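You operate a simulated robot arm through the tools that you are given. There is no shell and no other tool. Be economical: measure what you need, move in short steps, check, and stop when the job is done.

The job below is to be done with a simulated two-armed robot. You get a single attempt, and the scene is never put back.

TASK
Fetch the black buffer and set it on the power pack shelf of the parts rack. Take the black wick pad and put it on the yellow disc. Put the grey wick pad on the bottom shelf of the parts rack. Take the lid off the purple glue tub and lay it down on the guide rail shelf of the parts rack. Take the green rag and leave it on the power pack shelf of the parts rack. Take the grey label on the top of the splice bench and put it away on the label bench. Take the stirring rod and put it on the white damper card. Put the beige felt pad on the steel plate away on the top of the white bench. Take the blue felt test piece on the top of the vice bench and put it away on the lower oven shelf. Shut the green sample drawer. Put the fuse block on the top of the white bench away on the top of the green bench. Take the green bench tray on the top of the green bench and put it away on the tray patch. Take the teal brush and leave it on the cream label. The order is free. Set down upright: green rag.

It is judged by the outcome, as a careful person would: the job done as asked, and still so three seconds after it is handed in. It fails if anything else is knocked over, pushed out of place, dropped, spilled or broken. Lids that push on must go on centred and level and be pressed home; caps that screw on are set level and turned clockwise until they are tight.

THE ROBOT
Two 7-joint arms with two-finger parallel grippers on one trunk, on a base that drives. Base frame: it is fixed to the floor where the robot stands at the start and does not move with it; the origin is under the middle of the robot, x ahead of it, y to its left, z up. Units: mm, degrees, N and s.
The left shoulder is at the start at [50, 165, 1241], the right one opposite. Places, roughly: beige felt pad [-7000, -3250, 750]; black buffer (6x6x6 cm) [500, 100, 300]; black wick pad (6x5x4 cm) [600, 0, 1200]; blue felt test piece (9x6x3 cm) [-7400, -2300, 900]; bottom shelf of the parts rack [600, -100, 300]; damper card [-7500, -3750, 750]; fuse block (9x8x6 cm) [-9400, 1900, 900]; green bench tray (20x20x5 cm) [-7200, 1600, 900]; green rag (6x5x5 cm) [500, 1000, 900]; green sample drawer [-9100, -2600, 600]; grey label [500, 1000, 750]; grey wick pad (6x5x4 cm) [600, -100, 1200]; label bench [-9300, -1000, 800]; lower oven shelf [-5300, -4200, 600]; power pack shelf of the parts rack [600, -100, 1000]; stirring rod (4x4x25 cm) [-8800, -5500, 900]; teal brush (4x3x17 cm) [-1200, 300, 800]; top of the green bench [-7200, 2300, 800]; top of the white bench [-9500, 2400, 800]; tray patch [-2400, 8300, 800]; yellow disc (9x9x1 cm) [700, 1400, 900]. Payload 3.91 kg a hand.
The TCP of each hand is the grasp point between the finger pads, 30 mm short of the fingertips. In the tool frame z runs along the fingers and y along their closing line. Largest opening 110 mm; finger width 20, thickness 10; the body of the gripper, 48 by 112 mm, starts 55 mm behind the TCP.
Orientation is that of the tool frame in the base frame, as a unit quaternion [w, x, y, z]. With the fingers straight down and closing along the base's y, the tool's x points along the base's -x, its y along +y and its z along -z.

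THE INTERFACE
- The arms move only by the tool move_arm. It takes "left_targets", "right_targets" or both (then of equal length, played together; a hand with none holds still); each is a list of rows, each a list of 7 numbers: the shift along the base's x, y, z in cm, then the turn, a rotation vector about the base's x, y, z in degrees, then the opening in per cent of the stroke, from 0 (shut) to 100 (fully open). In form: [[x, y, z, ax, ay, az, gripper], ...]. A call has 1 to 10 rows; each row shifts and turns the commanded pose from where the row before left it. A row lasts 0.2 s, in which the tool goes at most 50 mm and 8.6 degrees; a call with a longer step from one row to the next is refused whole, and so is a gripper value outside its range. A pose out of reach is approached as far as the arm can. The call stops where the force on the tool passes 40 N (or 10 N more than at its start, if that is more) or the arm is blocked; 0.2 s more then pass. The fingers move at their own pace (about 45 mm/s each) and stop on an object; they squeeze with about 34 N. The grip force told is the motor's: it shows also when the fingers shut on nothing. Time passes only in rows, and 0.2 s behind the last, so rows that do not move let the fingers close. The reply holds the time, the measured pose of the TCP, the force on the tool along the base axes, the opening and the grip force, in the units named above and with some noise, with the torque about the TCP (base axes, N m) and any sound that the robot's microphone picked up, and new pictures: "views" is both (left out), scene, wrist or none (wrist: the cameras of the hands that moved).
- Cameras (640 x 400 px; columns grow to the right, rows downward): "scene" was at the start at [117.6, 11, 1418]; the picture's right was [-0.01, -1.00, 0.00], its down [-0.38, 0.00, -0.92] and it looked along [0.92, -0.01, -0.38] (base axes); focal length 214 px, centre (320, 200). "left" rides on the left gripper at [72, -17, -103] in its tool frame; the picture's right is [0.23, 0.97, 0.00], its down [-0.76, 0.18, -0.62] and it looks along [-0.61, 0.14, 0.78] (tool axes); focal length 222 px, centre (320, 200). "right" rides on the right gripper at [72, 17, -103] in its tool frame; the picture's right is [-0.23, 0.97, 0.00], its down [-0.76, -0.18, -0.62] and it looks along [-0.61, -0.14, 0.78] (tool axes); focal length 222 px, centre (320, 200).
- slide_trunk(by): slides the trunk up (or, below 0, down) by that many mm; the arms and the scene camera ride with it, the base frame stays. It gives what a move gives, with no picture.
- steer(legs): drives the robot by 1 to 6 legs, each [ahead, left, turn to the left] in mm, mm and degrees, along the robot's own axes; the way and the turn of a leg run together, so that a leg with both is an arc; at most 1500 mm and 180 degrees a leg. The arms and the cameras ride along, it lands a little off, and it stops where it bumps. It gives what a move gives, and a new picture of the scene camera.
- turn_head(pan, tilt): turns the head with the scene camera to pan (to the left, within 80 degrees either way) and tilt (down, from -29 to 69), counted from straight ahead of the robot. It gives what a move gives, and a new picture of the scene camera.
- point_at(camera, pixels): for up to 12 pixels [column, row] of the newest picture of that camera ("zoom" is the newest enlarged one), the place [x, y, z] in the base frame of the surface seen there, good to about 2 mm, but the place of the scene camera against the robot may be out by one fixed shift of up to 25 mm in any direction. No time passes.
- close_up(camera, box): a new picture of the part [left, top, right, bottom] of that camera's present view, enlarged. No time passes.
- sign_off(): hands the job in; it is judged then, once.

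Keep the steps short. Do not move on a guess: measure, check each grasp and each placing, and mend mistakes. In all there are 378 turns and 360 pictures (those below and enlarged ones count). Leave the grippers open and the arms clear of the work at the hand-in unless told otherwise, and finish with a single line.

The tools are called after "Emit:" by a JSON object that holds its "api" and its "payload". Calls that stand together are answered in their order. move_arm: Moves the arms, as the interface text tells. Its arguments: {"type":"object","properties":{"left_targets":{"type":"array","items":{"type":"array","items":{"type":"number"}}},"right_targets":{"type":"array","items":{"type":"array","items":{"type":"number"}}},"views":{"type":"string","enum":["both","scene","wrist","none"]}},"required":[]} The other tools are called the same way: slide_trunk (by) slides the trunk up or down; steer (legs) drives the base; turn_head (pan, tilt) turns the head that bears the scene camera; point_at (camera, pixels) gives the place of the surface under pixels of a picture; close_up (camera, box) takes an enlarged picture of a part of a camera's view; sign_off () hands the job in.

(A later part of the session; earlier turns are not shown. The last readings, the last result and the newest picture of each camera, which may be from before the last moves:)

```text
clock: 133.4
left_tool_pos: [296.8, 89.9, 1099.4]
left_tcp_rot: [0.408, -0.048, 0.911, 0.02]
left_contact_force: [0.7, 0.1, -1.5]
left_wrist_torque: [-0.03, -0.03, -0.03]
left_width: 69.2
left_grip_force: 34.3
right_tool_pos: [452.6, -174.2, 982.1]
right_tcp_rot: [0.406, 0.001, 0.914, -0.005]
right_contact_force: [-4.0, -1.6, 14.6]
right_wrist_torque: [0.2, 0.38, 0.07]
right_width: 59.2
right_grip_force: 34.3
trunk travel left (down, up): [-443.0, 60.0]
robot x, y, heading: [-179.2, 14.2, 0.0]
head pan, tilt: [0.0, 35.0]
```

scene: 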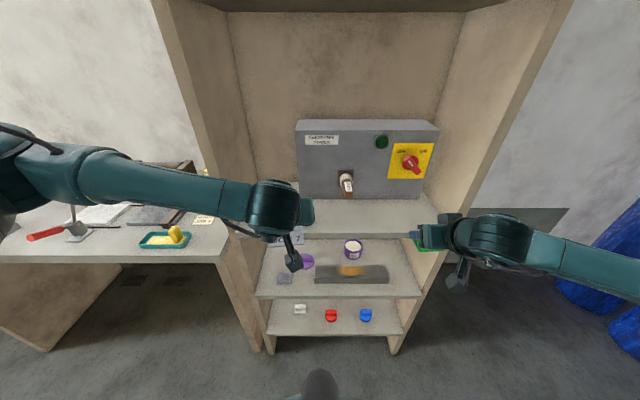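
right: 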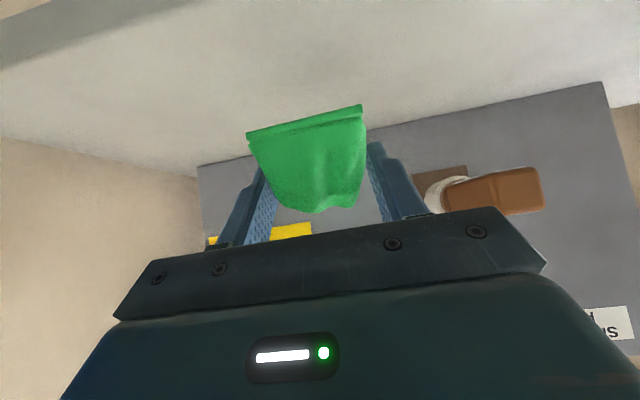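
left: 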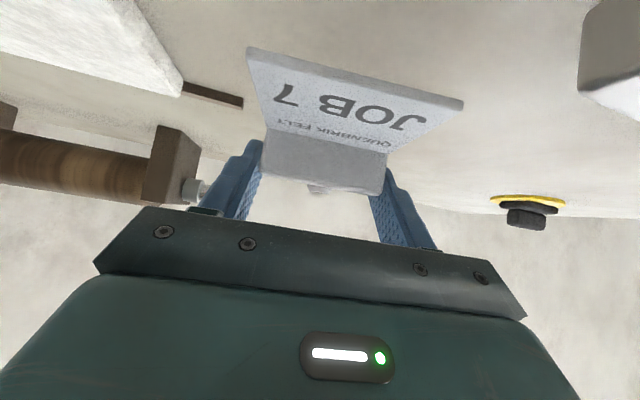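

Firm contact. I'll ease up 1 mm, open and withdraw.

Emit:
{"api": "move_arm", "payload": {"right_targets": [[0, 0, 0.2, 0, 0, 0, 10], [0, 0, 0, 0, 0, 0, 95], [0, 0, 0, 0, 0, 0, 95], [0, 0, 0, 0, 0, 0, 95], [-3, 0, 3, 0, 0, 0, 95], [-3, 0, 3, 0, 0, 0, 95], [-3, 0, 3, 0, 0, 0, 95]], "views": "wrist"}}

Emit:
{"api": "steer", "payload": {"legs": [[-280, 0, 0]]}}

Emit:
{"api": "close_up", "payload": {"camera": "scene", "box": [200, 60, 440, 300]}}

```text
clock: 135.0
left_tool_pos: [297.5, 90.6, 1098.1]
left_tcp_rot: [0.407, -0.049, 0.912, 0.02]
left_contact_force: [-0.2, -1.0, 0.0]
left_wrist_torque: [0.03, 0.0, 0.02]
left_width: 69.4
left_grip_force: 34.0
right_tool_pos: [362.3, -173.1, 1072.7]
right_tcp_rot: [0.403, 0.0, 0.915, -0.005]
right_contact_force: [-0.3, -0.6, -0.3]
right_wrist_torque: [0.02, -0.02, 0.01]
right_width: 104.5
right_grip_force: 0.0
trunk travel left (down, up): [-443.0, 60.0]
robot x, y, heading: [-180.4, 13.1, -0.0]
head pan, tilt: [0.0, 35.0]
```

right: 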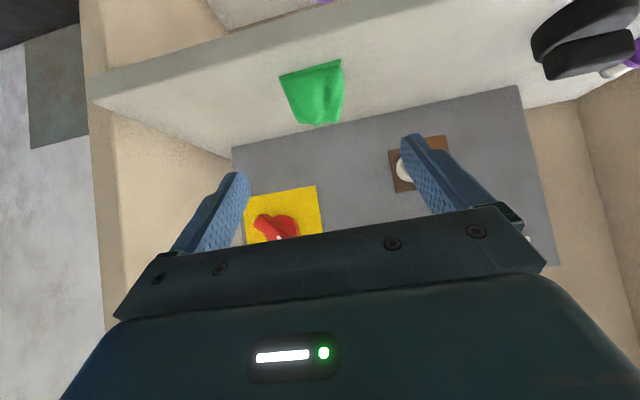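

```text
clock: 137.0
left_tool_pos: [15.7, 90.4, 1099.7]
left_tcp_rot: [0.407, -0.049, 0.912, 0.02]
left_contact_force: [0.3, 0.2, -0.6]
left_wrist_torque: [-0.01, 0.0, -0.03]
left_width: 69.4
left_grip_force: 34.5
right_tool_pos: [81.2, -173.6, 1071.4]
right_tcp_rot: [0.403, 0.0, 0.915, -0.005]
right_contact_force: [-0.2, -0.7, 0.9]
right_wrist_torque: [-0.03, -0.02, -0.02]
right_width: 104.3
right_grip_force: 0.1
trunk travel left (down, up): [-443.0, 60.0]
robot x, y, heading: [-460.6, 15.9, 0.2]
head pan, tilt: [0.0, 35.0]
```

scene: 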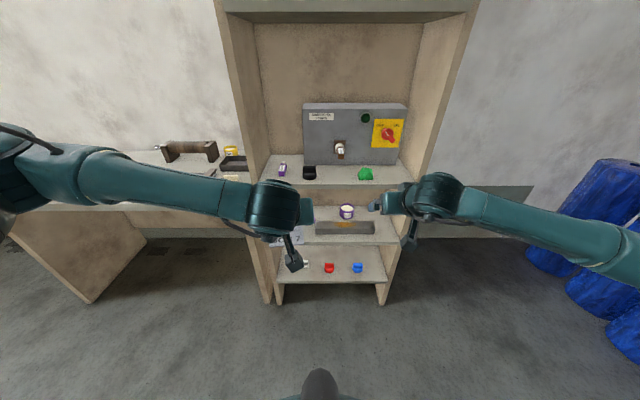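

```text
1.67 times, centred on (320, 180) of scene
```

zoom: 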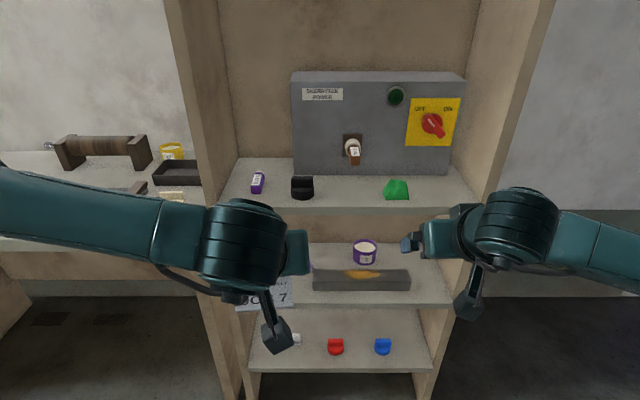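

The rag stands on the shelf, so the rack work is done. I'll move ahead 150, turn around and look behind for the teal brush.

Emit:
{"api": "steer", "payload": {"legs": [[170, 0, 0], [0, 0, -180]]}}

```text
clock: 145.9
left_tool_pos: [-770.5, -44.1, 1098.0]
left_tcp_rot: [0.013, 0.913, 0.033, -0.407]
left_contact_force: [-0.2, 0.1, -1.3]
left_wrist_torque: [0.05, 0.04, 0.03]
left_width: 69.5
left_grip_force: 33.6
right_tool_pos: [-827.1, 222.7, 1072.9]
right_tcp_rot: [-0.011, 0.915, -0.015, -0.403]
right_contact_force: [-0.3, 0.6, 0.4]
right_wrist_torque: [-0.01, 0.02, 0.01]
right_width: 104.8
right_grip_force: 0.0
trunk travel left (down, up): [-443.0, 60.0]
robot x, y, heading: [-289.2, 14.4, 178.3]
head pan, tilt: [0.0, 35.0]
```

scene: 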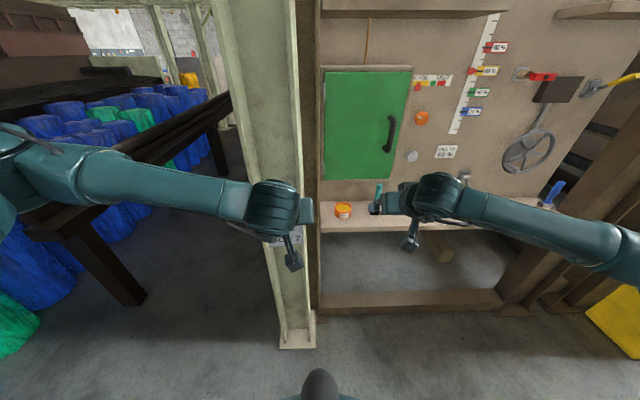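

Emit:
{"api": "close_up", "payload": {"camera": "scene", "box": [300, 150, 580, 260]}}

Emit:
{"api": "close_up", "payload": {"camera": "right", "box": [0, 0, 640, 400]}}

Emit:
{"api": "point_at", "payload": {"camera": "scene", "pixels": [[343, 208], [340, 225], [340, 220], [378, 188], [464, 173], [450, 222], [450, 230], [555, 190], [295, 330]]}}

```text
2.29 times, centred on (440, 205) of scene
```

zoom: 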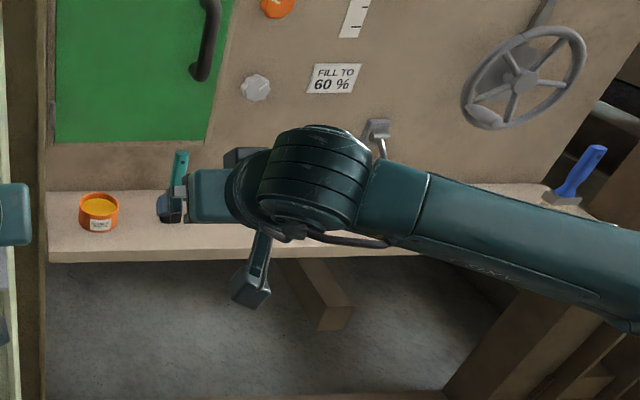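

```text
1.00 times, centred on (320, 200) of right
```

zoom: 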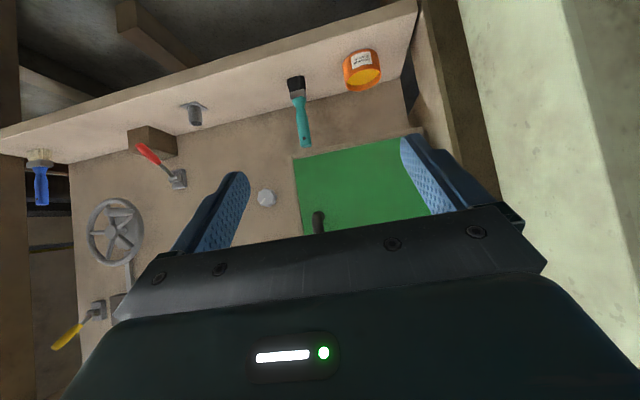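

```text
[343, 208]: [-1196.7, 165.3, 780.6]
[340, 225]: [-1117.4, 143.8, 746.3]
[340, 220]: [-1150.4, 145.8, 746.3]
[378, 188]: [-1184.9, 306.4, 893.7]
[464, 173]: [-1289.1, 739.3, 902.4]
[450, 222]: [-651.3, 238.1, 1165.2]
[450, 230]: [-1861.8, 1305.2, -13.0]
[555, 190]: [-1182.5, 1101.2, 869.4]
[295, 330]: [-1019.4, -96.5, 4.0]
```

The teal brush stands upright on the shelf, bristles down. Measuring it with the wrist camera.

Emit:
{"api": "close_up", "payload": {"camera": "right", "box": [250, 50, 410, 160]}}

Emit:
{"api": "point_at", "payload": {"camera": "right", "pixels": [[296, 84], [300, 100], [303, 120], [305, 142], [310, 75], [270, 85], [290, 92], [304, 88], [358, 72], [240, 60]]}}

```text
3.64 times, centred on (330, 105) of right
```

zoom: 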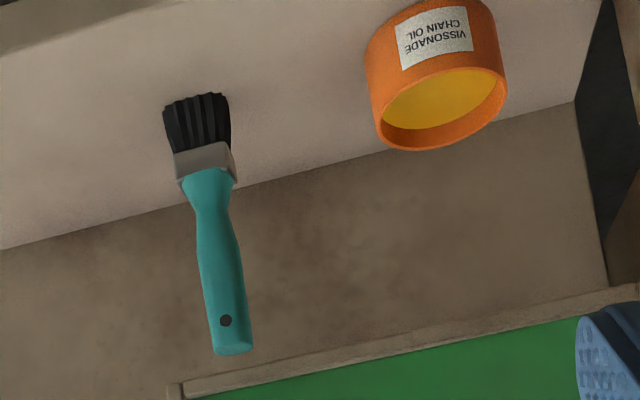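

```text
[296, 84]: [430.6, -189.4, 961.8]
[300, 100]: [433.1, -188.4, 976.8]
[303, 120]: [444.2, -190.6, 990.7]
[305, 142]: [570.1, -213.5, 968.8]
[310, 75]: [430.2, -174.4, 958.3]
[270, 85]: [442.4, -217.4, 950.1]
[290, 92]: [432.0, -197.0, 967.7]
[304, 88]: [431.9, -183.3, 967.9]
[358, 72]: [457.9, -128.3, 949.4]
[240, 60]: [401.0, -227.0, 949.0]
```

Emit:
{"api": "point_at", "payload": {"camera": "zoom", "pixels": [[200, 140], [205, 160], [210, 210], [220, 260], [232, 340], [175, 120], [228, 120], [120, 150], [440, 60], [20, 60], [195, 100], [300, 240]]}}

```text
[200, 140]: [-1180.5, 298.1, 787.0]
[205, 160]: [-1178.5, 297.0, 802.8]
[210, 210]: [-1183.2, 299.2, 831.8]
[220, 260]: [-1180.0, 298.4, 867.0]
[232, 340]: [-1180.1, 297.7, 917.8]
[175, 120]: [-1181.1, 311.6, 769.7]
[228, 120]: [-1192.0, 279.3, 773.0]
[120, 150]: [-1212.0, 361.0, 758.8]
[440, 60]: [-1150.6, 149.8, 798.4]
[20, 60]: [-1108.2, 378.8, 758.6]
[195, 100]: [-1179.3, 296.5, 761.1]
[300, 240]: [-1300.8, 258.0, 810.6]
```

Brush at (-1189,297), z 759–925. I'll pull the left hand back, away from the column, then shift right 90 and drive ahead 210.

Emit:
{"api": "move_arm", "payload": {"left_targets": [[4, 0, 2, 0, 0, 0, 10], [4, 0, 2, 0, 0, 0, 10], [4, 0, 2, 0, 0, 0, 10]], "views": "none"}}

Emit:
{"api": "steer", "payload": {"legs": [[0, -90, 1.5], [210, 0, 0]]}}

```text
clock: 146.7
left_tool_pos: [-647.9, -44.4, 1160.1]
left_tcp_rot: [0.013, 0.912, 0.034, -0.407]
left_contact_force: [0.8, 0.7, -1.2]
left_wrist_torque: [-0.05, 0.03, 0.01]
left_width: 69.2
left_grip_force: 34.4
right_tool_pos: [-827.1, 222.3, 1071.5]
right_tcp_rot: [-0.012, 0.915, -0.016, -0.402]
right_contact_force: [0.3, -0.6, 0.1]
right_wrist_torque: [-0.01, -0.02, -0.01]
right_width: 104.5
right_grip_force: 0.0
trunk travel left (down, up): [-443.0, 60.0]
robot x, y, heading: [-289.7, 16.0, 178.1]
head pan, tilt: [0.0, 35.0]
```

```text
clock: 149.1
left_tool_pos: [-854.0, 38.3, 1159.7]
left_tcp_rot: [0.019, 0.912, 0.046, -0.406]
left_contact_force: [-0.9, 0.1, -0.6]
left_wrist_torque: [-0.01, -0.01, 0.02]
left_width: 69.4
left_grip_force: 34.1
right_tool_pos: [-1039.4, 300.8, 1071.2]
right_tcp_rot: [-0.006, 0.916, -0.002, -0.402]
right_contact_force: [-0.9, 0.4, 0.0]
right_wrist_torque: [0.03, 0.0, -0.01]
right_width: 104.6
right_grip_force: 0.1
trunk travel left (down, up): [-443.0, 60.0]
robot x, y, heading: [-493.5, 105.8, 179.5]
head pan, tilt: [0.0, 35.0]
```

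scene: 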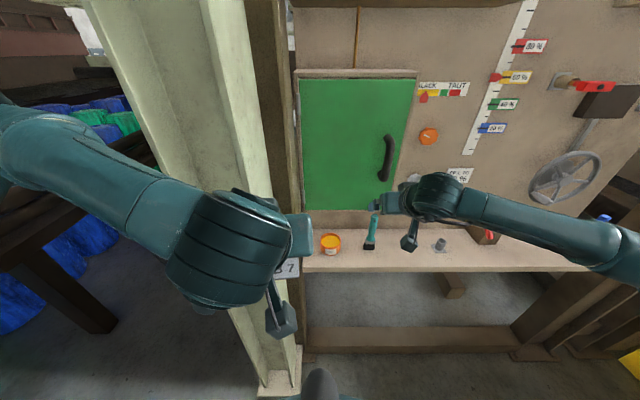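

Descending to (-1115,297,939), then in along the finger line to (-1189,297,872).

Emit:
{"api": "move_arm", "payload": {"right_targets": [[-1.5, -0.1, -4.5, 0, 0, 0, 80], [-2.5, -0.1, -4.2, 0, 0, 0, 80], [-3.5, -0.1, -3.2, 0, 0, 0, 80]], "views": "wrist"}}

Emit:
{"api": "point_at", "payload": {"camera": "right", "pixels": [[300, 90], [303, 110], [306, 130], [308, 150], [320, 60]]}}

```text
clock: 149.8
left_tool_pos: [-854.5, 37.3, 1159.3]
left_tcp_rot: [0.017, 0.913, 0.045, -0.406]
left_contact_force: [-0.1, -0.1, -1.3]
left_wrist_torque: [-0.02, 0.03, 0.0]
left_width: 69.4
left_grip_force: 33.9
right_tool_pos: [-1114.3, 300.0, 951.7]
right_tcp_rot: [-0.005, 0.915, -0.002, -0.403]
right_contact_force: [0.6, -0.4, -0.4]
right_wrist_torque: [0.02, 0.02, -0.04]
right_width: 88.1
right_grip_force: 0.0
trunk travel left (down, up): [-443.0, 60.0]
robot x, y, heading: [-497.9, 108.4, 179.9]
head pan, tilt: [0.0, 35.0]
```

right: 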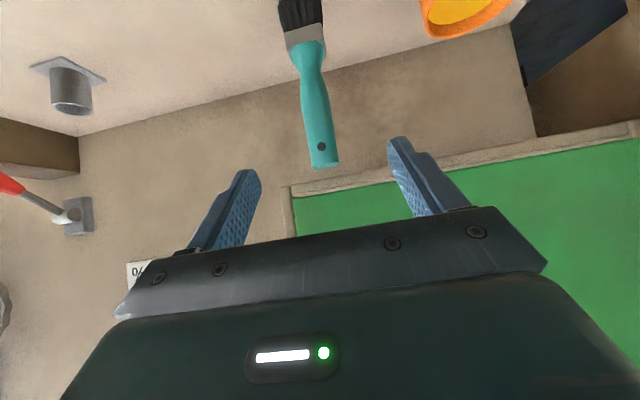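

```text
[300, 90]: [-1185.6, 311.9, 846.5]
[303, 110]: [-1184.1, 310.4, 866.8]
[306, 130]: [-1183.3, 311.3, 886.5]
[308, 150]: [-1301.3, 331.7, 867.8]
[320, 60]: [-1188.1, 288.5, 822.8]
```

The handle is centred at y≈298. Going in and closing.

Emit:
{"api": "move_arm", "payload": {"right_targets": [[-2.6, -0.1, -2.7, 0, 0, 0, 80], [-2.6, -0.1, -2.7, 0, 0, 0, 80], [-2.5, 0, -2.6, 0, 0, 0, 80], [0, 0, 0, 0, 0, 0, 0], [0, 0, 0, 0, 0, 0, 0], [0, 0, 0, 0, 0, 0, 0], [0, 0, 0, 0, 0, 0, 0], [0, 0, 0, 0, 0, 0, 0]], "views": "wrist"}}

```text
clock: 151.7
left_tool_pos: [-854.3, 39.0, 1159.7]
left_tcp_rot: [0.018, 0.912, 0.045, -0.406]
left_contact_force: [-0.5, 0.5, -0.1]
left_wrist_torque: [-0.01, 0.05, -0.01]
left_width: 69.3
left_grip_force: 34.0
right_tool_pos: [-1190.9, 293.3, 874.7]
right_tcp_rot: [-0.006, 0.916, -0.003, -0.402]
right_contact_force: [-0.1, 0.7, 0.1]
right_wrist_torque: [-0.04, -0.01, -0.02]
right_width: 23.2
right_grip_force: 34.3
trunk travel left (down, up): [-443.0, 60.0]
robot x, y, heading: [-496.0, 110.3, 179.9]
head pan, tilt: [0.0, 35.0]
```

right: 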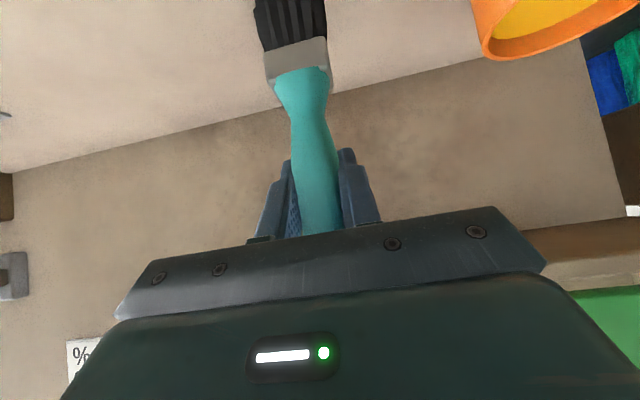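

Held at 23 mm, base 116 mm below TCP. I'll lift, pull back, then reverse.

Emit:
{"api": "move_arm", "payload": {"right_targets": [[0, 0, 3, 0, 0, 0, 0], [0, 0, 4, 0, 0, 0, 0], [4, 0, 2.5, 0, 0, 0, 0], [4, -0.5, 2.5, 0, 0, 0, 0], [4, -0.5, 2.5, 0, 0, 0, 0], [4, -0.5, 2.5, 0, 0, 0, 0], [4, -0.5, 2, 0, 0, 0, 0], [4, 0, 0, 0, 0, 0, 0]], "views": "none"}}

Emit:
{"api": "steer", "payload": {"legs": [[-230, 0, 0], [0, 0, 180]]}}

```text
clock: 153.4
left_tool_pos: [-853.1, 38.5, 1159.1]
left_tcp_rot: [0.019, 0.912, 0.046, -0.407]
left_contact_force: [0.4, 0.1, -0.9]
left_wrist_torque: [0.0, 0.03, 0.04]
left_width: 69.4
left_grip_force: 33.6
right_tool_pos: [-948.9, 274.0, 1064.2]
right_tcp_rot: [-0.006, 0.915, -0.004, -0.404]
right_contact_force: [-0.2, 0.5, -0.1]
right_wrist_torque: [-0.05, 0.03, -0.01]
right_width: 23.2
right_grip_force: 34.0
trunk travel left (down, up): [-443.0, 60.0]
robot x, y, heading: [-498.1, 107.5, 179.4]
head pan, tilt: [0.0, 35.0]
```

```text
clock: 162.5
left_tool_pos: [94.9, 175.5, 1159.6]
left_tcp_rot: [0.407, -0.044, 0.912, 0.017]
left_contact_force: [-0.6, -0.3, -1.1]
left_wrist_torque: [-0.03, -0.05, 0.0]
left_width: 69.3
left_grip_force: 34.3
right_tool_pos: [189.4, -60.1, 1064.5]
right_tcp_rot: [0.402, 0.003, 0.916, -0.006]
right_contact_force: [-0.4, -0.9, -0.7]
right_wrist_torque: [0.01, -0.02, 0.01]
right_width: 23.1
right_grip_force: 33.7
trunk travel left (down, up): [-443.0, 60.0]
robot x, y, heading: [-265.2, 106.2, -0.5]
head pan, tilt: [0.0, 35.0]
```

scene: 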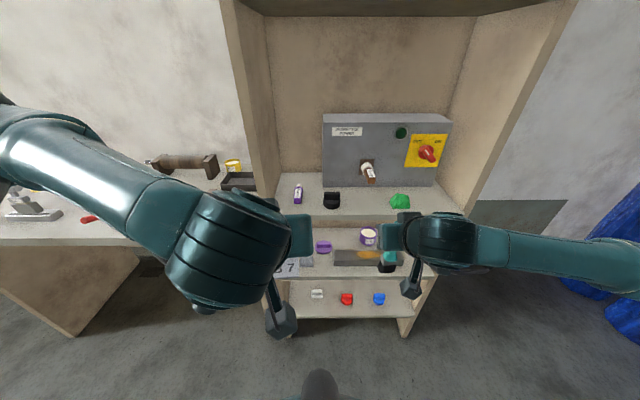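

I'll move left about 500 and ahead 115 to face the cream label.

Emit:
{"api": "steer", "payload": {"legs": [[0, 500, 0.5], [110, 0, 0]]}}

Emit:
{"api": "move_arm", "payload": {"right_targets": [[4.5, 0, 0.5, 0, 0, 0, 0], [4.5, 0, 0.5, 0, 0, 0, 0], [4.5, 0, 0, 0, 0, 0, 0]], "views": "wrist"}}

```text
clock: 166.3
left_tool_pos: [206.2, 673.5, 1159.7]
left_tcp_rot: [0.406, -0.048, 0.913, 0.019]
left_contact_force: [0.5, -0.6, -1.4]
left_wrist_torque: [0.01, -0.06, -0.01]
left_width: 69.5
left_grip_force: 34.1
right_tool_pos: [302.5, 437.4, 1062.0]
right_tcp_rot: [0.402, 0.0, 0.916, -0.005]
right_contact_force: [0.4, 0.8, -0.4]
right_wrist_torque: [0.0, -0.01, 0.01]
right_width: 22.8
right_grip_force: 33.9
trunk travel left (down, up): [-443.0, 60.0]
robot x, y, heading: [-152.7, 603.9, 0.4]
head pan, tilt: [0.0, 35.0]
```

scene: 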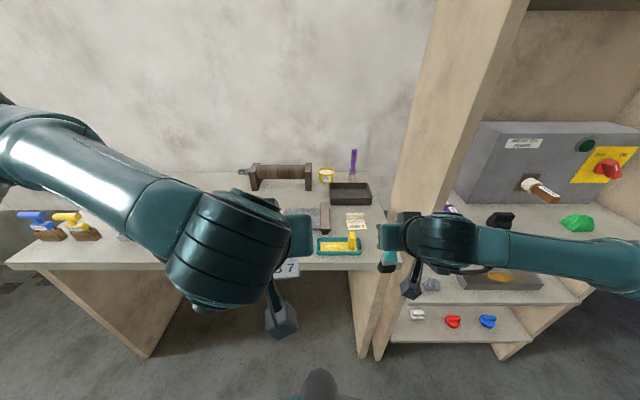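

```text
clock: 167.1
left_tool_pos: [205.4, 672.5, 1159.7]
left_tcp_rot: [0.406, -0.048, 0.912, 0.019]
left_contact_force: [0.2, 0.7, -0.8]
left_wrist_torque: [0.05, -0.02, 0.02]
left_width: 69.2
left_grip_force: 34.5
right_tool_pos: [437.3, 438.9, 1073.4]
right_tcp_rot: [0.402, -0.001, 0.916, -0.004]
right_contact_force: [-0.5, -1.1, -0.7]
right_wrist_torque: [0.02, 0.01, -0.01]
right_width: 23.1
right_grip_force: 34.1
trunk travel left (down, up): [-443.0, 60.0]
robot x, y, heading: [-155.7, 602.1, 0.1]
head pan, tilt: [0.0, 35.0]
```

right: 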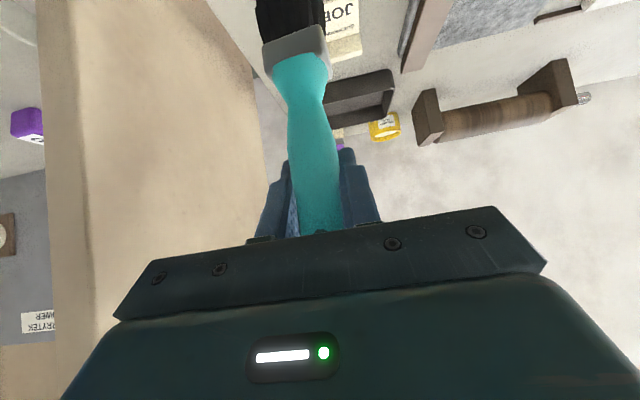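

Emit:
{"api": "close_up", "payload": {"camera": "scene", "box": [310, 180, 420, 270]}}

Emit:
{"api": "point_at", "payload": {"camera": "right", "pixels": [[343, 15], [345, 30], [345, 45], [355, 40], [333, 40], [345, 2]]}}

```text
4.44 times, centred on (365, 225) of scene
```

zoom: 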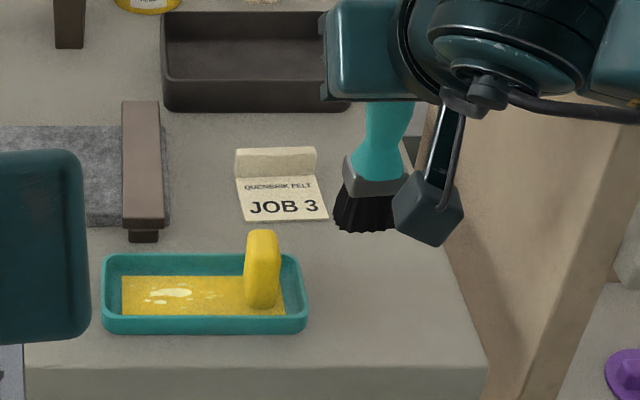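

```text
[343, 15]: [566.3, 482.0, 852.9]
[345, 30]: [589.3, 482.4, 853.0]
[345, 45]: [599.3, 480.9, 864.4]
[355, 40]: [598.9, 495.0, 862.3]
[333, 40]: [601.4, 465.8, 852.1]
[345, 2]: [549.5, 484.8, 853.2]
```

Emit:
{"api": "point_at", "payload": {"camera": "zoom", "pixels": [[245, 218], [325, 215], [240, 185], [315, 180], [285, 195], [275, 160]]}}

```text
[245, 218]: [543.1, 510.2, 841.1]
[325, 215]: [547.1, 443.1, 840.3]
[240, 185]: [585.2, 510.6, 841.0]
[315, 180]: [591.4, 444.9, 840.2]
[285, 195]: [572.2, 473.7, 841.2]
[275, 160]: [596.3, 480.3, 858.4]
```

Label plate: x 543–597, y 434–501. I'll move the brush over (570,468) and look.

Emit:
{"api": "move_arm", "payload": {"right_targets": [[4.4, 1, -0.5, 0, 0, 0, 0], [4.4, 1, -0.5, 0, 0, 0, 0], [4.4, 0.9, -1, 0, 0, 0, 0], [0, 0, -3, 0, 0, 0, 0], [0, 0, -3, 0, 0, 0, 0]], "views": "both"}}

Emit:
{"api": "close_up", "payload": {"camera": "scene", "box": [310, 180, 420, 270]}}

```text
clock: 168.3
left_tool_pos: [204.7, 672.5, 1159.7]
left_tcp_rot: [0.407, -0.048, 0.912, 0.019]
left_contact_force: [0.1, -0.8, -1.4]
left_wrist_torque: [-0.01, -0.01, 0.02]
left_width: 69.5
left_grip_force: 34.0
right_tool_pos: [571.1, 469.7, 991.8]
right_tcp_rot: [0.403, -0.001, 0.915, -0.004]
right_contact_force: [-0.5, -0.4, -2.0]
right_wrist_torque: [-0.02, -0.04, 0.02]
right_width: 23.1
right_grip_force: 34.0
trunk travel left (down, up): [-443.0, 60.0]
robot x, y, heading: [-152.1, 603.1, -0.2]
head pan, tilt: [0.0, 35.0]
```

scene: 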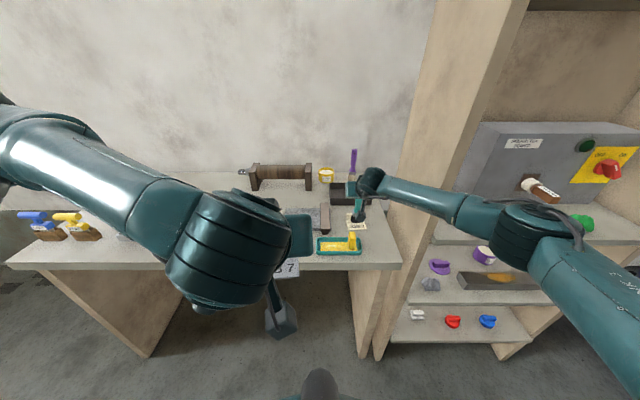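
right: 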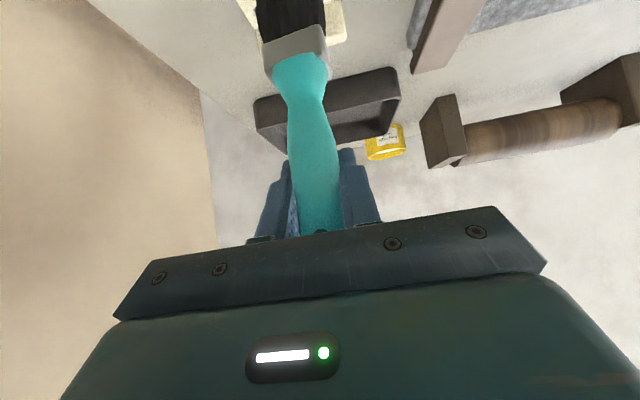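

```text
4.44 times, centred on (365, 225) of scene
```

zoom: 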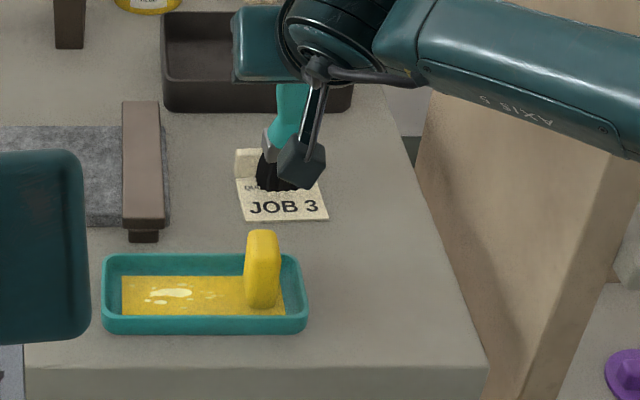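

I'll shift 5 mm toward me and lower gently to contact.

Emit:
{"api": "move_arm", "payload": {"right_targets": [[-0.5, -0.1, -0.8, 0, 0, 0, 0], [0, 0, -0.8, 0, 0, 0, 0], [0, 0, -0.4, 0, 0, 0, 0], [0, 0, -0.2, 0, 0, 0, 0]], "views": "none"}}

Emit:
{"api": "close_up", "payload": {"camera": "scene", "box": [330, 190, 400, 250]}}

```text
clock: 169.3
left_tool_pos: [204.5, 673.2, 1160.4]
left_tcp_rot: [0.407, -0.048, 0.912, 0.02]
left_contact_force: [-0.8, 0.9, -0.5]
left_wrist_torque: [-0.03, -0.02, -0.02]
left_width: 69.5
left_grip_force: 34.5
right_tool_pos: [562.9, 466.6, 973.9]
right_tcp_rot: [0.406, 0.001, 0.914, -0.004]
right_contact_force: [-0.8, -0.1, 11.2]
right_wrist_torque: [0.07, 0.06, 0.01]
right_width: 22.7
right_grip_force: 33.7
trunk travel left (down, up): [-443.0, 60.0]
robot x, y, heading: [-151.7, 603.9, 0.5]
head pan, tilt: [0.0, 35.0]
```

```text
6.67 times, centred on (365, 220) of scene
```

zoom: 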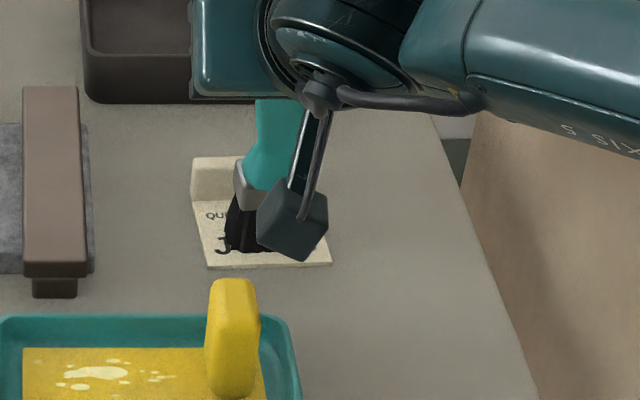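

Contact at 11 N on the label. Ease 2 mm, then open partly and withdraw backwards.

Emit:
{"api": "move_arm", "payload": {"right_targets": [[0, 0, 0.2, 0, 0, 0, 0], [0, 0, 0, 0, 0, 0, 30], [0, 0, 0, 0, 0, 0, 70], [0, 0, 0, 0, 0, 0, 80], [-3, 0, 2.7, 0, 0, 0, 80], [-3, 0, 2.7, 0, 0, 0, 80], [-3, 0, 2.7, 0, 0, 0, 80], [-3, 0, 2.7, 0, 0, 0, 80]], "views": "wrist"}}

Emit:
{"api": "close_up", "payload": {"camera": "scene", "box": [310, 140, 420, 270]}}

```text
clock: 171.1
left_tool_pos: [204.4, 672.9, 1159.6]
left_tcp_rot: [0.407, -0.049, 0.912, 0.02]
left_contact_force: [0.4, 0.0, -0.9]
left_wrist_torque: [-0.01, -0.02, 0.0]
left_width: 69.4
left_grip_force: 33.9
right_tool_pos: [442.7, 466.6, 1082.7]
right_tcp_rot: [0.404, 0.0, 0.915, -0.004]
right_contact_force: [0.3, 0.6, 1.1]
right_wrist_torque: [-0.01, -0.02, 0.0]
right_width: 88.0
right_grip_force: 0.0
trunk travel left (down, up): [-443.0, 60.0]
robot x, y, heading: [-151.9, 602.7, 0.3]
head pan, tilt: [0.0, 35.0]
```

right: 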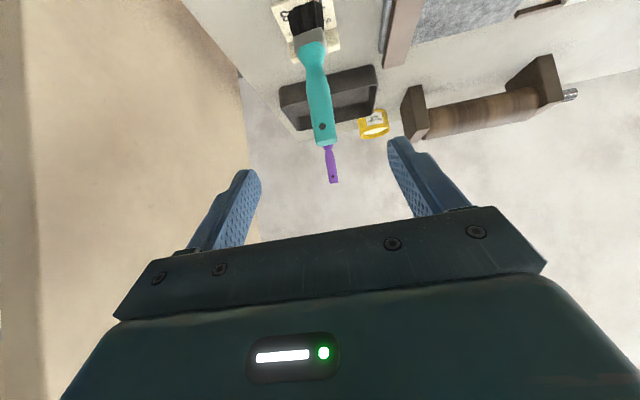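

```text
3.08 times, centred on (365, 205) of scene
```

zoom: 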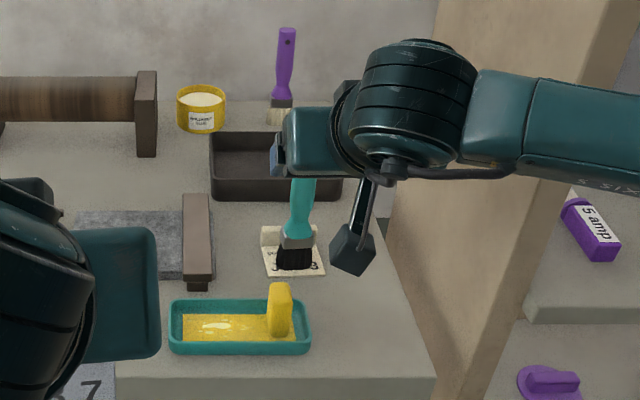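

The teal brush stands on the cream label. Next come the far jobs. I'll back off and turn left (toward +y) to look for a route.

Emit:
{"api": "steer", "payload": {"legs": [[-200, 0, 0], [0, 0, 90]]}}

Emit:
{"api": "turn_head", "payload": {"pan": 30, "tilt": 10}}

```text
clock: 176.5
left_tool_pos: [-434.2, 956.8, 1159.6]
left_tcp_rot: [-0.27, 0.687, -0.601, -0.305]
left_contact_force: [-0.8, 0.0, -0.4]
left_wrist_torque: [0.0, -0.02, 0.03]
left_width: 69.5
left_grip_force: 34.1
right_tool_pos: [-236.1, 1201.5, 1081.9]
right_tcp_rot: [-0.284, 0.657, -0.638, -0.286]
right_contact_force: [1.4, 0.4, 0.4]
right_wrist_torque: [0.0, 0.0, -0.02]
right_width: 88.0
right_grip_force: 0.1
trunk travel left (down, up): [-443.0, 60.0]
robot x, y, heading: [-353.2, 601.1, 91.8]
head pan, tilt: [0.0, 35.0]
```

scene: 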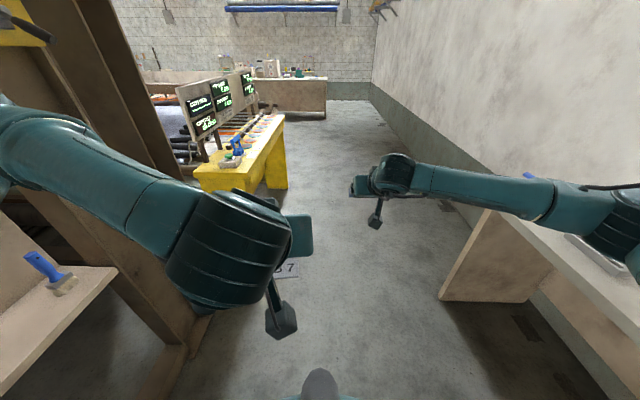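

```text
clock: 177.5
left_tool_pos: [-433.8, 957.6, 1159.1]
left_tcp_rot: [-0.27, 0.687, -0.601, -0.306]
left_contact_force: [-0.1, -0.1, -1.0]
left_wrist_torque: [0.05, -0.04, 0.0]
left_width: 69.3
left_grip_force: 33.6
right_tool_pos: [-235.0, 1203.8, 1082.4]
right_tcp_rot: [-0.284, 0.657, -0.638, -0.286]
right_contact_force: [0.3, 0.3, 0.1]
right_wrist_torque: [0.0, -0.03, -0.02]
right_width: 88.0
right_grip_force: 0.1
trunk travel left (down, up): [-443.0, 60.0]
robot x, y, heading: [-350.6, 598.9, 91.6]
head pan, tilt: [30.0, 10.0]
```

scene: 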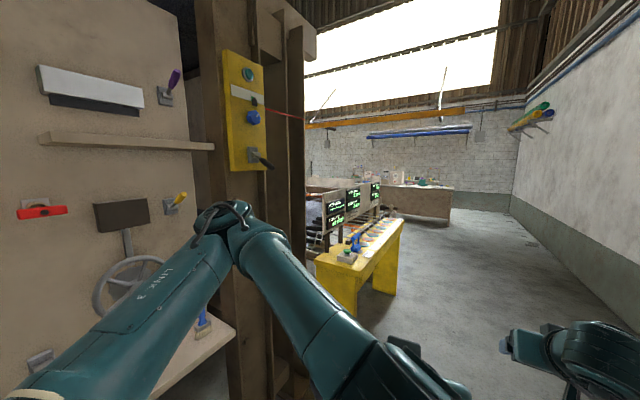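

Emit:
{"api": "point_at", "payload": {"camera": "scene", "pixels": [[350, 300], [400, 225], [300, 350], [430, 300], [440, 195], [350, 185], [530, 215], [420, 245], [375, 215], [315, 200]]}}

Emit:
{"api": "steer", "payload": {"legs": [[0, 0, 180]]}}

```text
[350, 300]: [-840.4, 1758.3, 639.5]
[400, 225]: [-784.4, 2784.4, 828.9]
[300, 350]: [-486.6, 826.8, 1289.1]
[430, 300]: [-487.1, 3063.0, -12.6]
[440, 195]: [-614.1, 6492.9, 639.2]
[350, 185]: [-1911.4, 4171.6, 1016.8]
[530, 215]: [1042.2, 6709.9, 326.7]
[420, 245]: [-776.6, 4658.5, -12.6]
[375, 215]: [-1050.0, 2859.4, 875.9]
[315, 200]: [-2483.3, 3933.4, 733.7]
```

```text
clock: 185.3
left_tool_pos: [-254.2, 248.2, 1159.8]
left_tcp_rot: [0.312, 0.586, 0.7, -0.263]
left_contact_force: [-0.2, 1.0, -0.8]
left_wrist_torque: [-0.05, -0.02, 0.0]
left_width: 69.4
left_grip_force: 34.0
right_tool_pos: [-442.7, -3.9, 1081.7]
right_tcp_rot: [0.292, 0.623, 0.67, -0.278]
right_contact_force: [0.8, -0.1, 0.7]
right_wrist_torque: [-0.02, 0.0, 0.0]
right_width: 87.8
right_grip_force: 0.1
trunk travel left (down, up): [-443.0, 60.0]
robot x, y, heading: [-354.5, 603.5, -86.2]
head pan, tilt: [30.0, 10.0]
```

scene: 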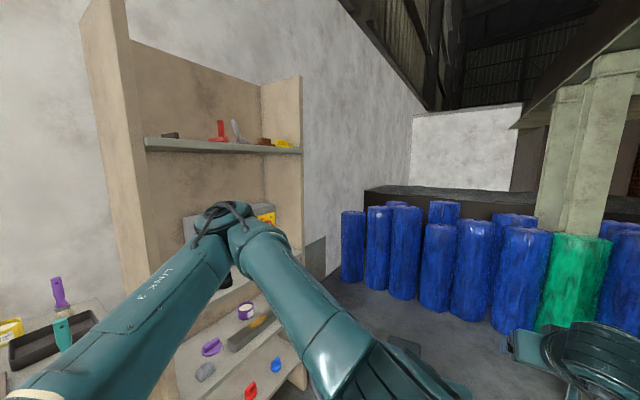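

Emit:
{"api": "turn_head", "payload": {"pan": -45, "tilt": 12}}

Emit:
{"api": "point_at", "payload": {"camera": "scene", "pixels": [[100, 300], [200, 300], [250, 250], [300, 300], [350, 250], [320, 220], [150, 250], [400, 250], [50, 300]]}}

```text
clock: 186.8
left_tool_pos: [-254.2, 249.2, 1159.3]
left_tcp_rot: [0.311, 0.586, 0.701, -0.263]
left_contact_force: [0.1, -0.2, -0.3]
left_wrist_torque: [-0.01, 0.02, 0.02]
left_width: 69.7
left_grip_force: 33.7
right_tool_pos: [-442.0, -4.7, 1081.4]
right_tcp_rot: [0.292, 0.624, 0.67, -0.278]
right_contact_force: [-0.2, -0.1, 0.3]
right_wrist_torque: [0.02, 0.01, 0.0]
right_width: 88.0
right_grip_force: 0.0
trunk travel left (down, up): [-443.0, 60.0]
robot x, y, heading: [-354.8, 603.1, -85.9]
head pan, tilt: [-45.0, 12.0]
```

scene: 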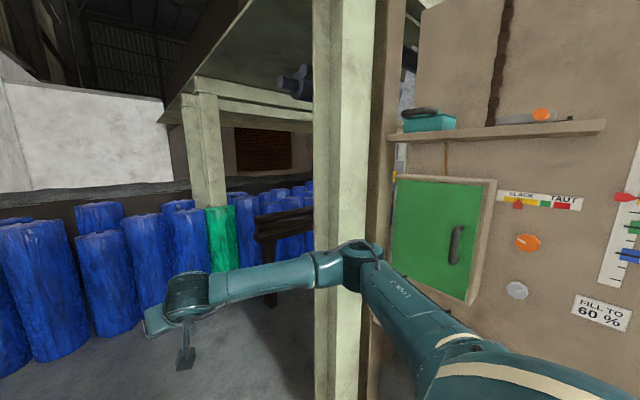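

```text
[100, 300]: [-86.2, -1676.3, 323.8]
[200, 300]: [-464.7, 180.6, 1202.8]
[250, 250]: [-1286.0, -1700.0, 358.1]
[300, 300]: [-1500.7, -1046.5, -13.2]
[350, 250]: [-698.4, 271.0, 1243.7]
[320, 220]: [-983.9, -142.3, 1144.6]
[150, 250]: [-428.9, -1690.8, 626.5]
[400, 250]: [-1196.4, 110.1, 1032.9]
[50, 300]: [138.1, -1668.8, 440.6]
```

There seems to be a passage left of the column toward -x. I'll drive to y≈-450 and face -x to look.

Emit:
{"api": "steer", "payload": {"legs": [[1050, 0, 0], [0, 0, -94]]}}

Emit:
{"api": "turn_head", "payload": {"pan": 0, "tilt": 15}}

```text
clock: 196.3
left_tool_pos: [-633.9, -542.4, 1159.5]
left_tcp_rot: [0.021, 0.912, 0.051, -0.407]
left_contact_force: [0.1, -0.5, -1.0]
left_wrist_torque: [-0.02, 0.04, 0.01]
left_width: 69.4
left_grip_force: 34.0
right_tool_pos: [-874.2, -338.6, 1082.0]
right_tcp_rot: [-0.004, 0.915, 0.002, -0.404]
right_contact_force: [-1.2, -0.2, -1.0]
right_wrist_torque: [-0.02, -0.01, 0.01]
right_width: 88.0
right_grip_force: 0.0
trunk travel left (down, up): [-443.0, 60.0]
robot x, y, heading: [-278.2, -468.3, -179.6]
head pan, tilt: [-45.0, 12.0]
```

scene: 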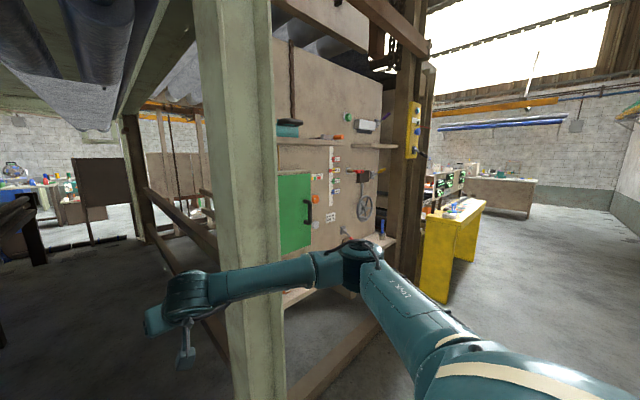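

```text
clock: 197.4
left_tool_pos: [-634.7, -542.0, 1159.0]
left_tcp_rot: [0.021, 0.912, 0.051, -0.407]
left_contact_force: [-0.3, -0.5, -0.6]
left_wrist_torque: [0.02, -0.01, -0.01]
left_width: 69.5
left_grip_force: 33.8
right_tool_pos: [-874.7, -337.2, 1081.1]
right_tcp_rot: [-0.003, 0.915, 0.003, -0.403]
right_contact_force: [-0.1, -0.4, -0.2]
right_wrist_torque: [0.04, -0.03, -0.01]
right_width: 88.0
right_grip_force: 0.0
trunk travel left (down, up): [-443.0, 60.0]
robot x, y, heading: [-277.9, -470.5, -179.5]
head pan, tilt: [0.0, 15.0]
```

scene: 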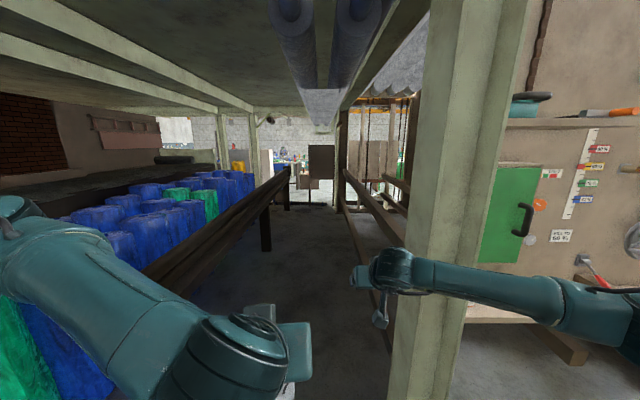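

A corridor runs ahead between the roll rail and the machine. Measuring its sides and far end.

Emit:
{"api": "point_at", "payload": {"camera": "scene", "pixels": [[180, 260], [265, 230], [287, 195], [300, 300], [345, 200], [370, 230], [320, 165], [330, 205], [312, 195], [300, 215], [345, 215], [300, 165]]}}

Emit:
{"api": "close_up", "payload": {"camera": "scene", "box": [220, 110, 420, 235]}}

```text
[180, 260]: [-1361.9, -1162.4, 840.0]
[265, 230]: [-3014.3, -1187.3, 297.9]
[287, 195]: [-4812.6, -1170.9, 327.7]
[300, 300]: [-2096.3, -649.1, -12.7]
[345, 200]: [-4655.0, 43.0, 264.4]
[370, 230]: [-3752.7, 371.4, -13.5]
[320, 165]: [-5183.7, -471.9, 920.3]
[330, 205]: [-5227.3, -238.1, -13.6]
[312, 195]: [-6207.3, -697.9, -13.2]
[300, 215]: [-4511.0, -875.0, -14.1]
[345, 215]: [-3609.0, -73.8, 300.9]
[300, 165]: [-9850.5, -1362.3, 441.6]
```

```text
3.20 times, centred on (320, 172) of scene
```

zoom: 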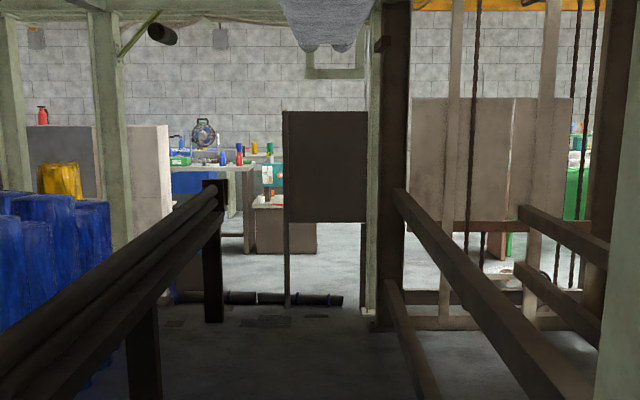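

The corridor is about 1.08 m wide (y -1150…-70). I'll shift to y≈-610 and drive to x≈-3800.

Emit:
{"api": "steer", "payload": {"legs": [[0, 145, -0.5], [1500, 0, 0], [1500, 0, 0], [500, 0, 0]]}}

Emit:
{"api": "point_at", "payload": {"camera": "scene", "pixels": [[320, 300], [320, 230]]}}

```text
clock: 201.3
left_tool_pos: [-1018.7, -683.5, 1159.2]
left_tcp_rot: [0.016, 0.913, 0.045, -0.406]
left_contact_force: [0.2, 0.0, -1.6]
left_wrist_torque: [0.0, 0.05, 0.02]
left_width: 69.5
left_grip_force: 33.8
right_tool_pos: [-1256.2, -467.3, 1074.3]
right_tcp_rot: [-0.012, 0.918, -0.013, -0.395]
right_contact_force: [-0.1, -0.1, 0.2]
right_wrist_torque: [0.0, 0.03, 0.01]
right_width: 88.1
right_grip_force: 0.1
trunk travel left (down, up): [-443.0, 60.0]
robot x, y, heading: [-662.6, -611.2, 179.7]
head pan, tilt: [0.0, 15.0]
stopped in leg 2: the robot was blocked; the commanded pose is now the measured one
```

scene: 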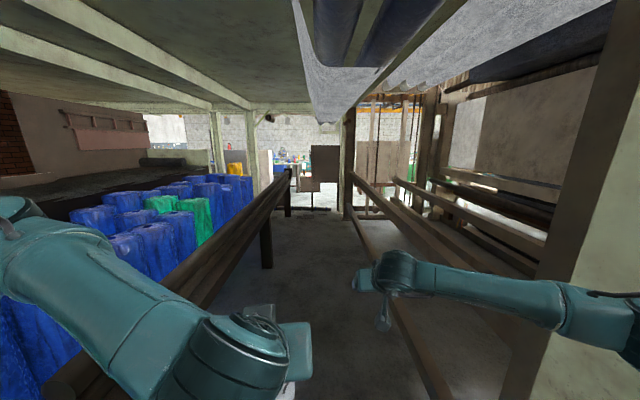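

```text
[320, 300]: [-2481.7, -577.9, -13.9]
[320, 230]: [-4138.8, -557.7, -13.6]
```

The right elbow likely met the column. I'll measure both arms' outer extents.

Emit:
{"api": "turn_head", "payload": {"pan": -55, "tilt": 35}}

Emit:
{"api": "point_at", "payload": {"camera": "scene", "pixels": [[200, 200], [250, 200], [300, 200], [350, 200], [400, 200], [450, 200], [300, 300], [400, 300], [300, 120], [400, 120]]}}

```text
clock: 202.5
left_tool_pos: [-1020.6, -684.3, 1158.6]
left_tcp_rot: [0.017, 0.912, 0.045, -0.407]
left_contact_force: [0.1, -0.4, -1.0]
left_wrist_torque: [0.0, 0.03, -0.02]
left_width: 69.4
left_grip_force: 33.9
right_tool_pos: [-1258.9, -465.7, 1071.6]
right_tcp_rot: [-0.013, 0.919, -0.013, -0.393]
right_contact_force: [0.1, -0.4, 1.6]
right_wrist_torque: [0.01, 0.01, 0.02]
right_width: 88.1
right_grip_force: 0.0
trunk travel left (down, up): [-443.0, 60.0]
robot x, y, heading: [-660.9, -612.2, 179.3]
head pan, tilt: [-55.0, 35.0]
```

scene: 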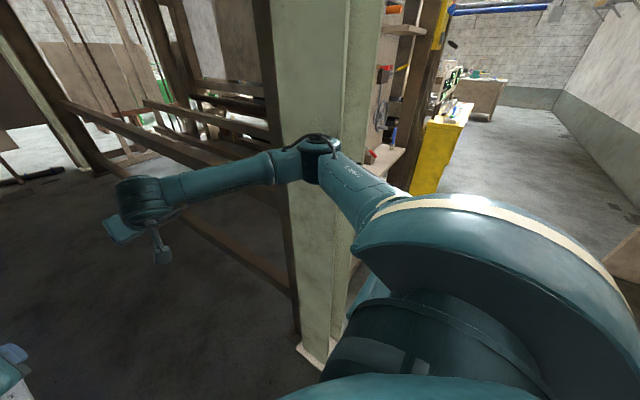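

```text
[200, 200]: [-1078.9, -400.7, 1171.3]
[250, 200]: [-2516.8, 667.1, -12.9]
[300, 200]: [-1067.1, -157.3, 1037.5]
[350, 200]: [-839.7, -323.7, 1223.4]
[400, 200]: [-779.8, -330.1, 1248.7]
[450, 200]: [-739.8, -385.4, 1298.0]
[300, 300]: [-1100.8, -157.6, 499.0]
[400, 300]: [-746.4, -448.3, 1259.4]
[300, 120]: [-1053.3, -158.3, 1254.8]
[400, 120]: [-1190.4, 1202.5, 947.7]
```

The elbow reaches y≈-170 and touches the column face (y -158). I'll shift left 130 and drive on.

Emit:
{"api": "steer", "payload": {"legs": [[-30, 0, 0], [0, 130, 0], [1500, 0, 0], [1500, 0, 0]]}}

Emit:
{"api": "turn_head", "payload": {"pan": 0, "tilt": 15}}

```text
clock: 218.2
left_tool_pos: [-3960.8, -752.7, 1158.2]
left_tcp_rot: [0.015, 0.912, 0.039, -0.407]
left_contact_force: [-0.5, 0.4, -1.0]
left_wrist_torque: [-0.03, 0.02, 0.0]
left_width: 69.2
left_grip_force: 34.3
right_tool_pos: [-4196.0, -532.6, 1071.0]
right_tcp_rot: [-0.015, 0.919, -0.019, -0.394]
right_contact_force: [-0.7, -0.1, 0.4]
right_wrist_torque: [0.02, -0.02, 0.01]
right_width: 88.1
right_grip_force: 0.1
trunk travel left (down, up): [-443.0, 60.0]
robot x, y, heading: [-3598.7, -686.5, 178.5]
head pan, tilt: [-55.0, 35.0]
```

scene: 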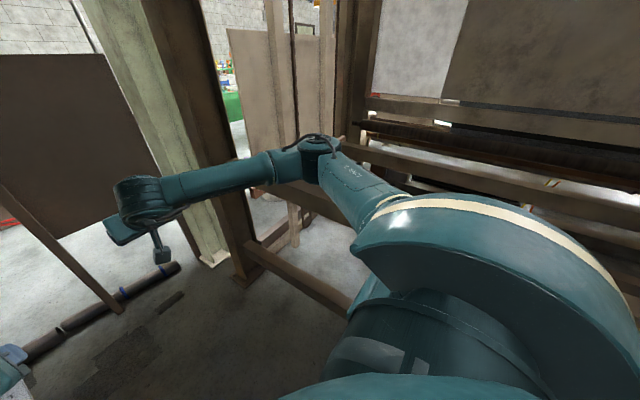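

```text
clock: 219.4
left_tool_pos: [-3962.3, -753.2, 1158.3]
left_tcp_rot: [0.014, 0.913, 0.039, -0.406]
left_contact_force: [0.3, 0.4, -0.9]
left_wrist_torque: [-0.01, 0.0, -0.03]
left_width: 69.4
left_grip_force: 34.3
right_tool_pos: [-4196.2, -533.3, 1070.8]
right_tcp_rot: [-0.014, 0.919, -0.019, -0.393]
right_contact_force: [0.3, -0.1, 0.2]
right_wrist_torque: [-0.03, -0.02, -0.02]
right_width: 87.9
right_grip_force: 0.0
trunk travel left (down, up): [-443.0, 60.0]
robot x, y, heading: [-3599.2, -689.7, 178.8]
head pan, tilt: [0.0, 15.0]
```

scene: 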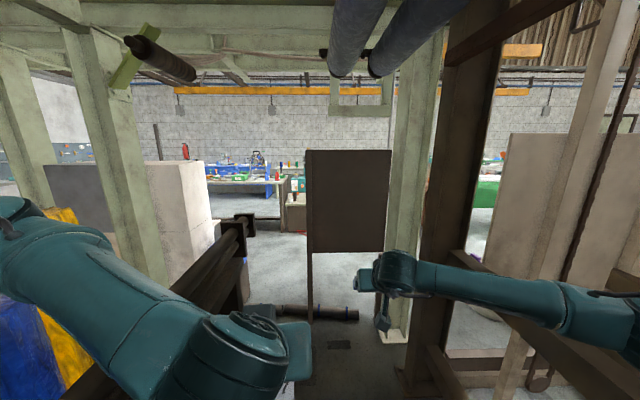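

Emit:
{"api": "point_at", "payload": {"camera": "scene", "pixels": [[310, 318], [352, 315], [265, 308], [395, 335], [315, 310], [380, 200], [310, 200], [240, 230], [235, 300], [285, 240], [180, 280], [205, 210]]}}

Emit:
{"api": "close_up", "payload": {"camera": "scene", "box": [140, 130, 420, 340]}}

```text
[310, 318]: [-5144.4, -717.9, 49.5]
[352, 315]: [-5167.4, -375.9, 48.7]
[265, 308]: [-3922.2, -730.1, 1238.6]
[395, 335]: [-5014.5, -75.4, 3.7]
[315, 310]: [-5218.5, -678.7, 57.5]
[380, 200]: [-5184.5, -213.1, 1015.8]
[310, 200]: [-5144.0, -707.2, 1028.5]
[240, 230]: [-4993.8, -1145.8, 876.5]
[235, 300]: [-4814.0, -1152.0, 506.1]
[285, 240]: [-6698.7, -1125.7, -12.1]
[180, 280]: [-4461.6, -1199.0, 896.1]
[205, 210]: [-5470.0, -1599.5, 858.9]
```

```text
1.90 times, centred on (280, 235) of scene
```

zoom: 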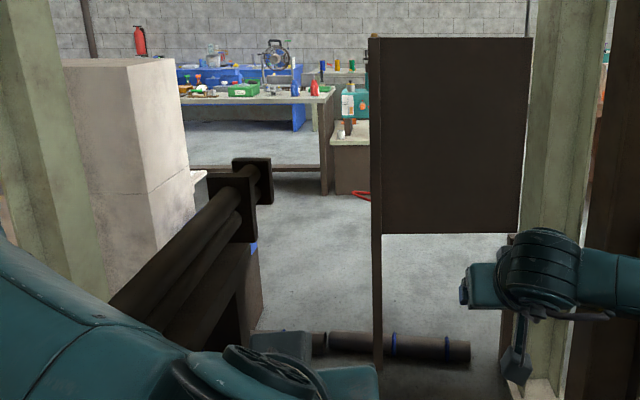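

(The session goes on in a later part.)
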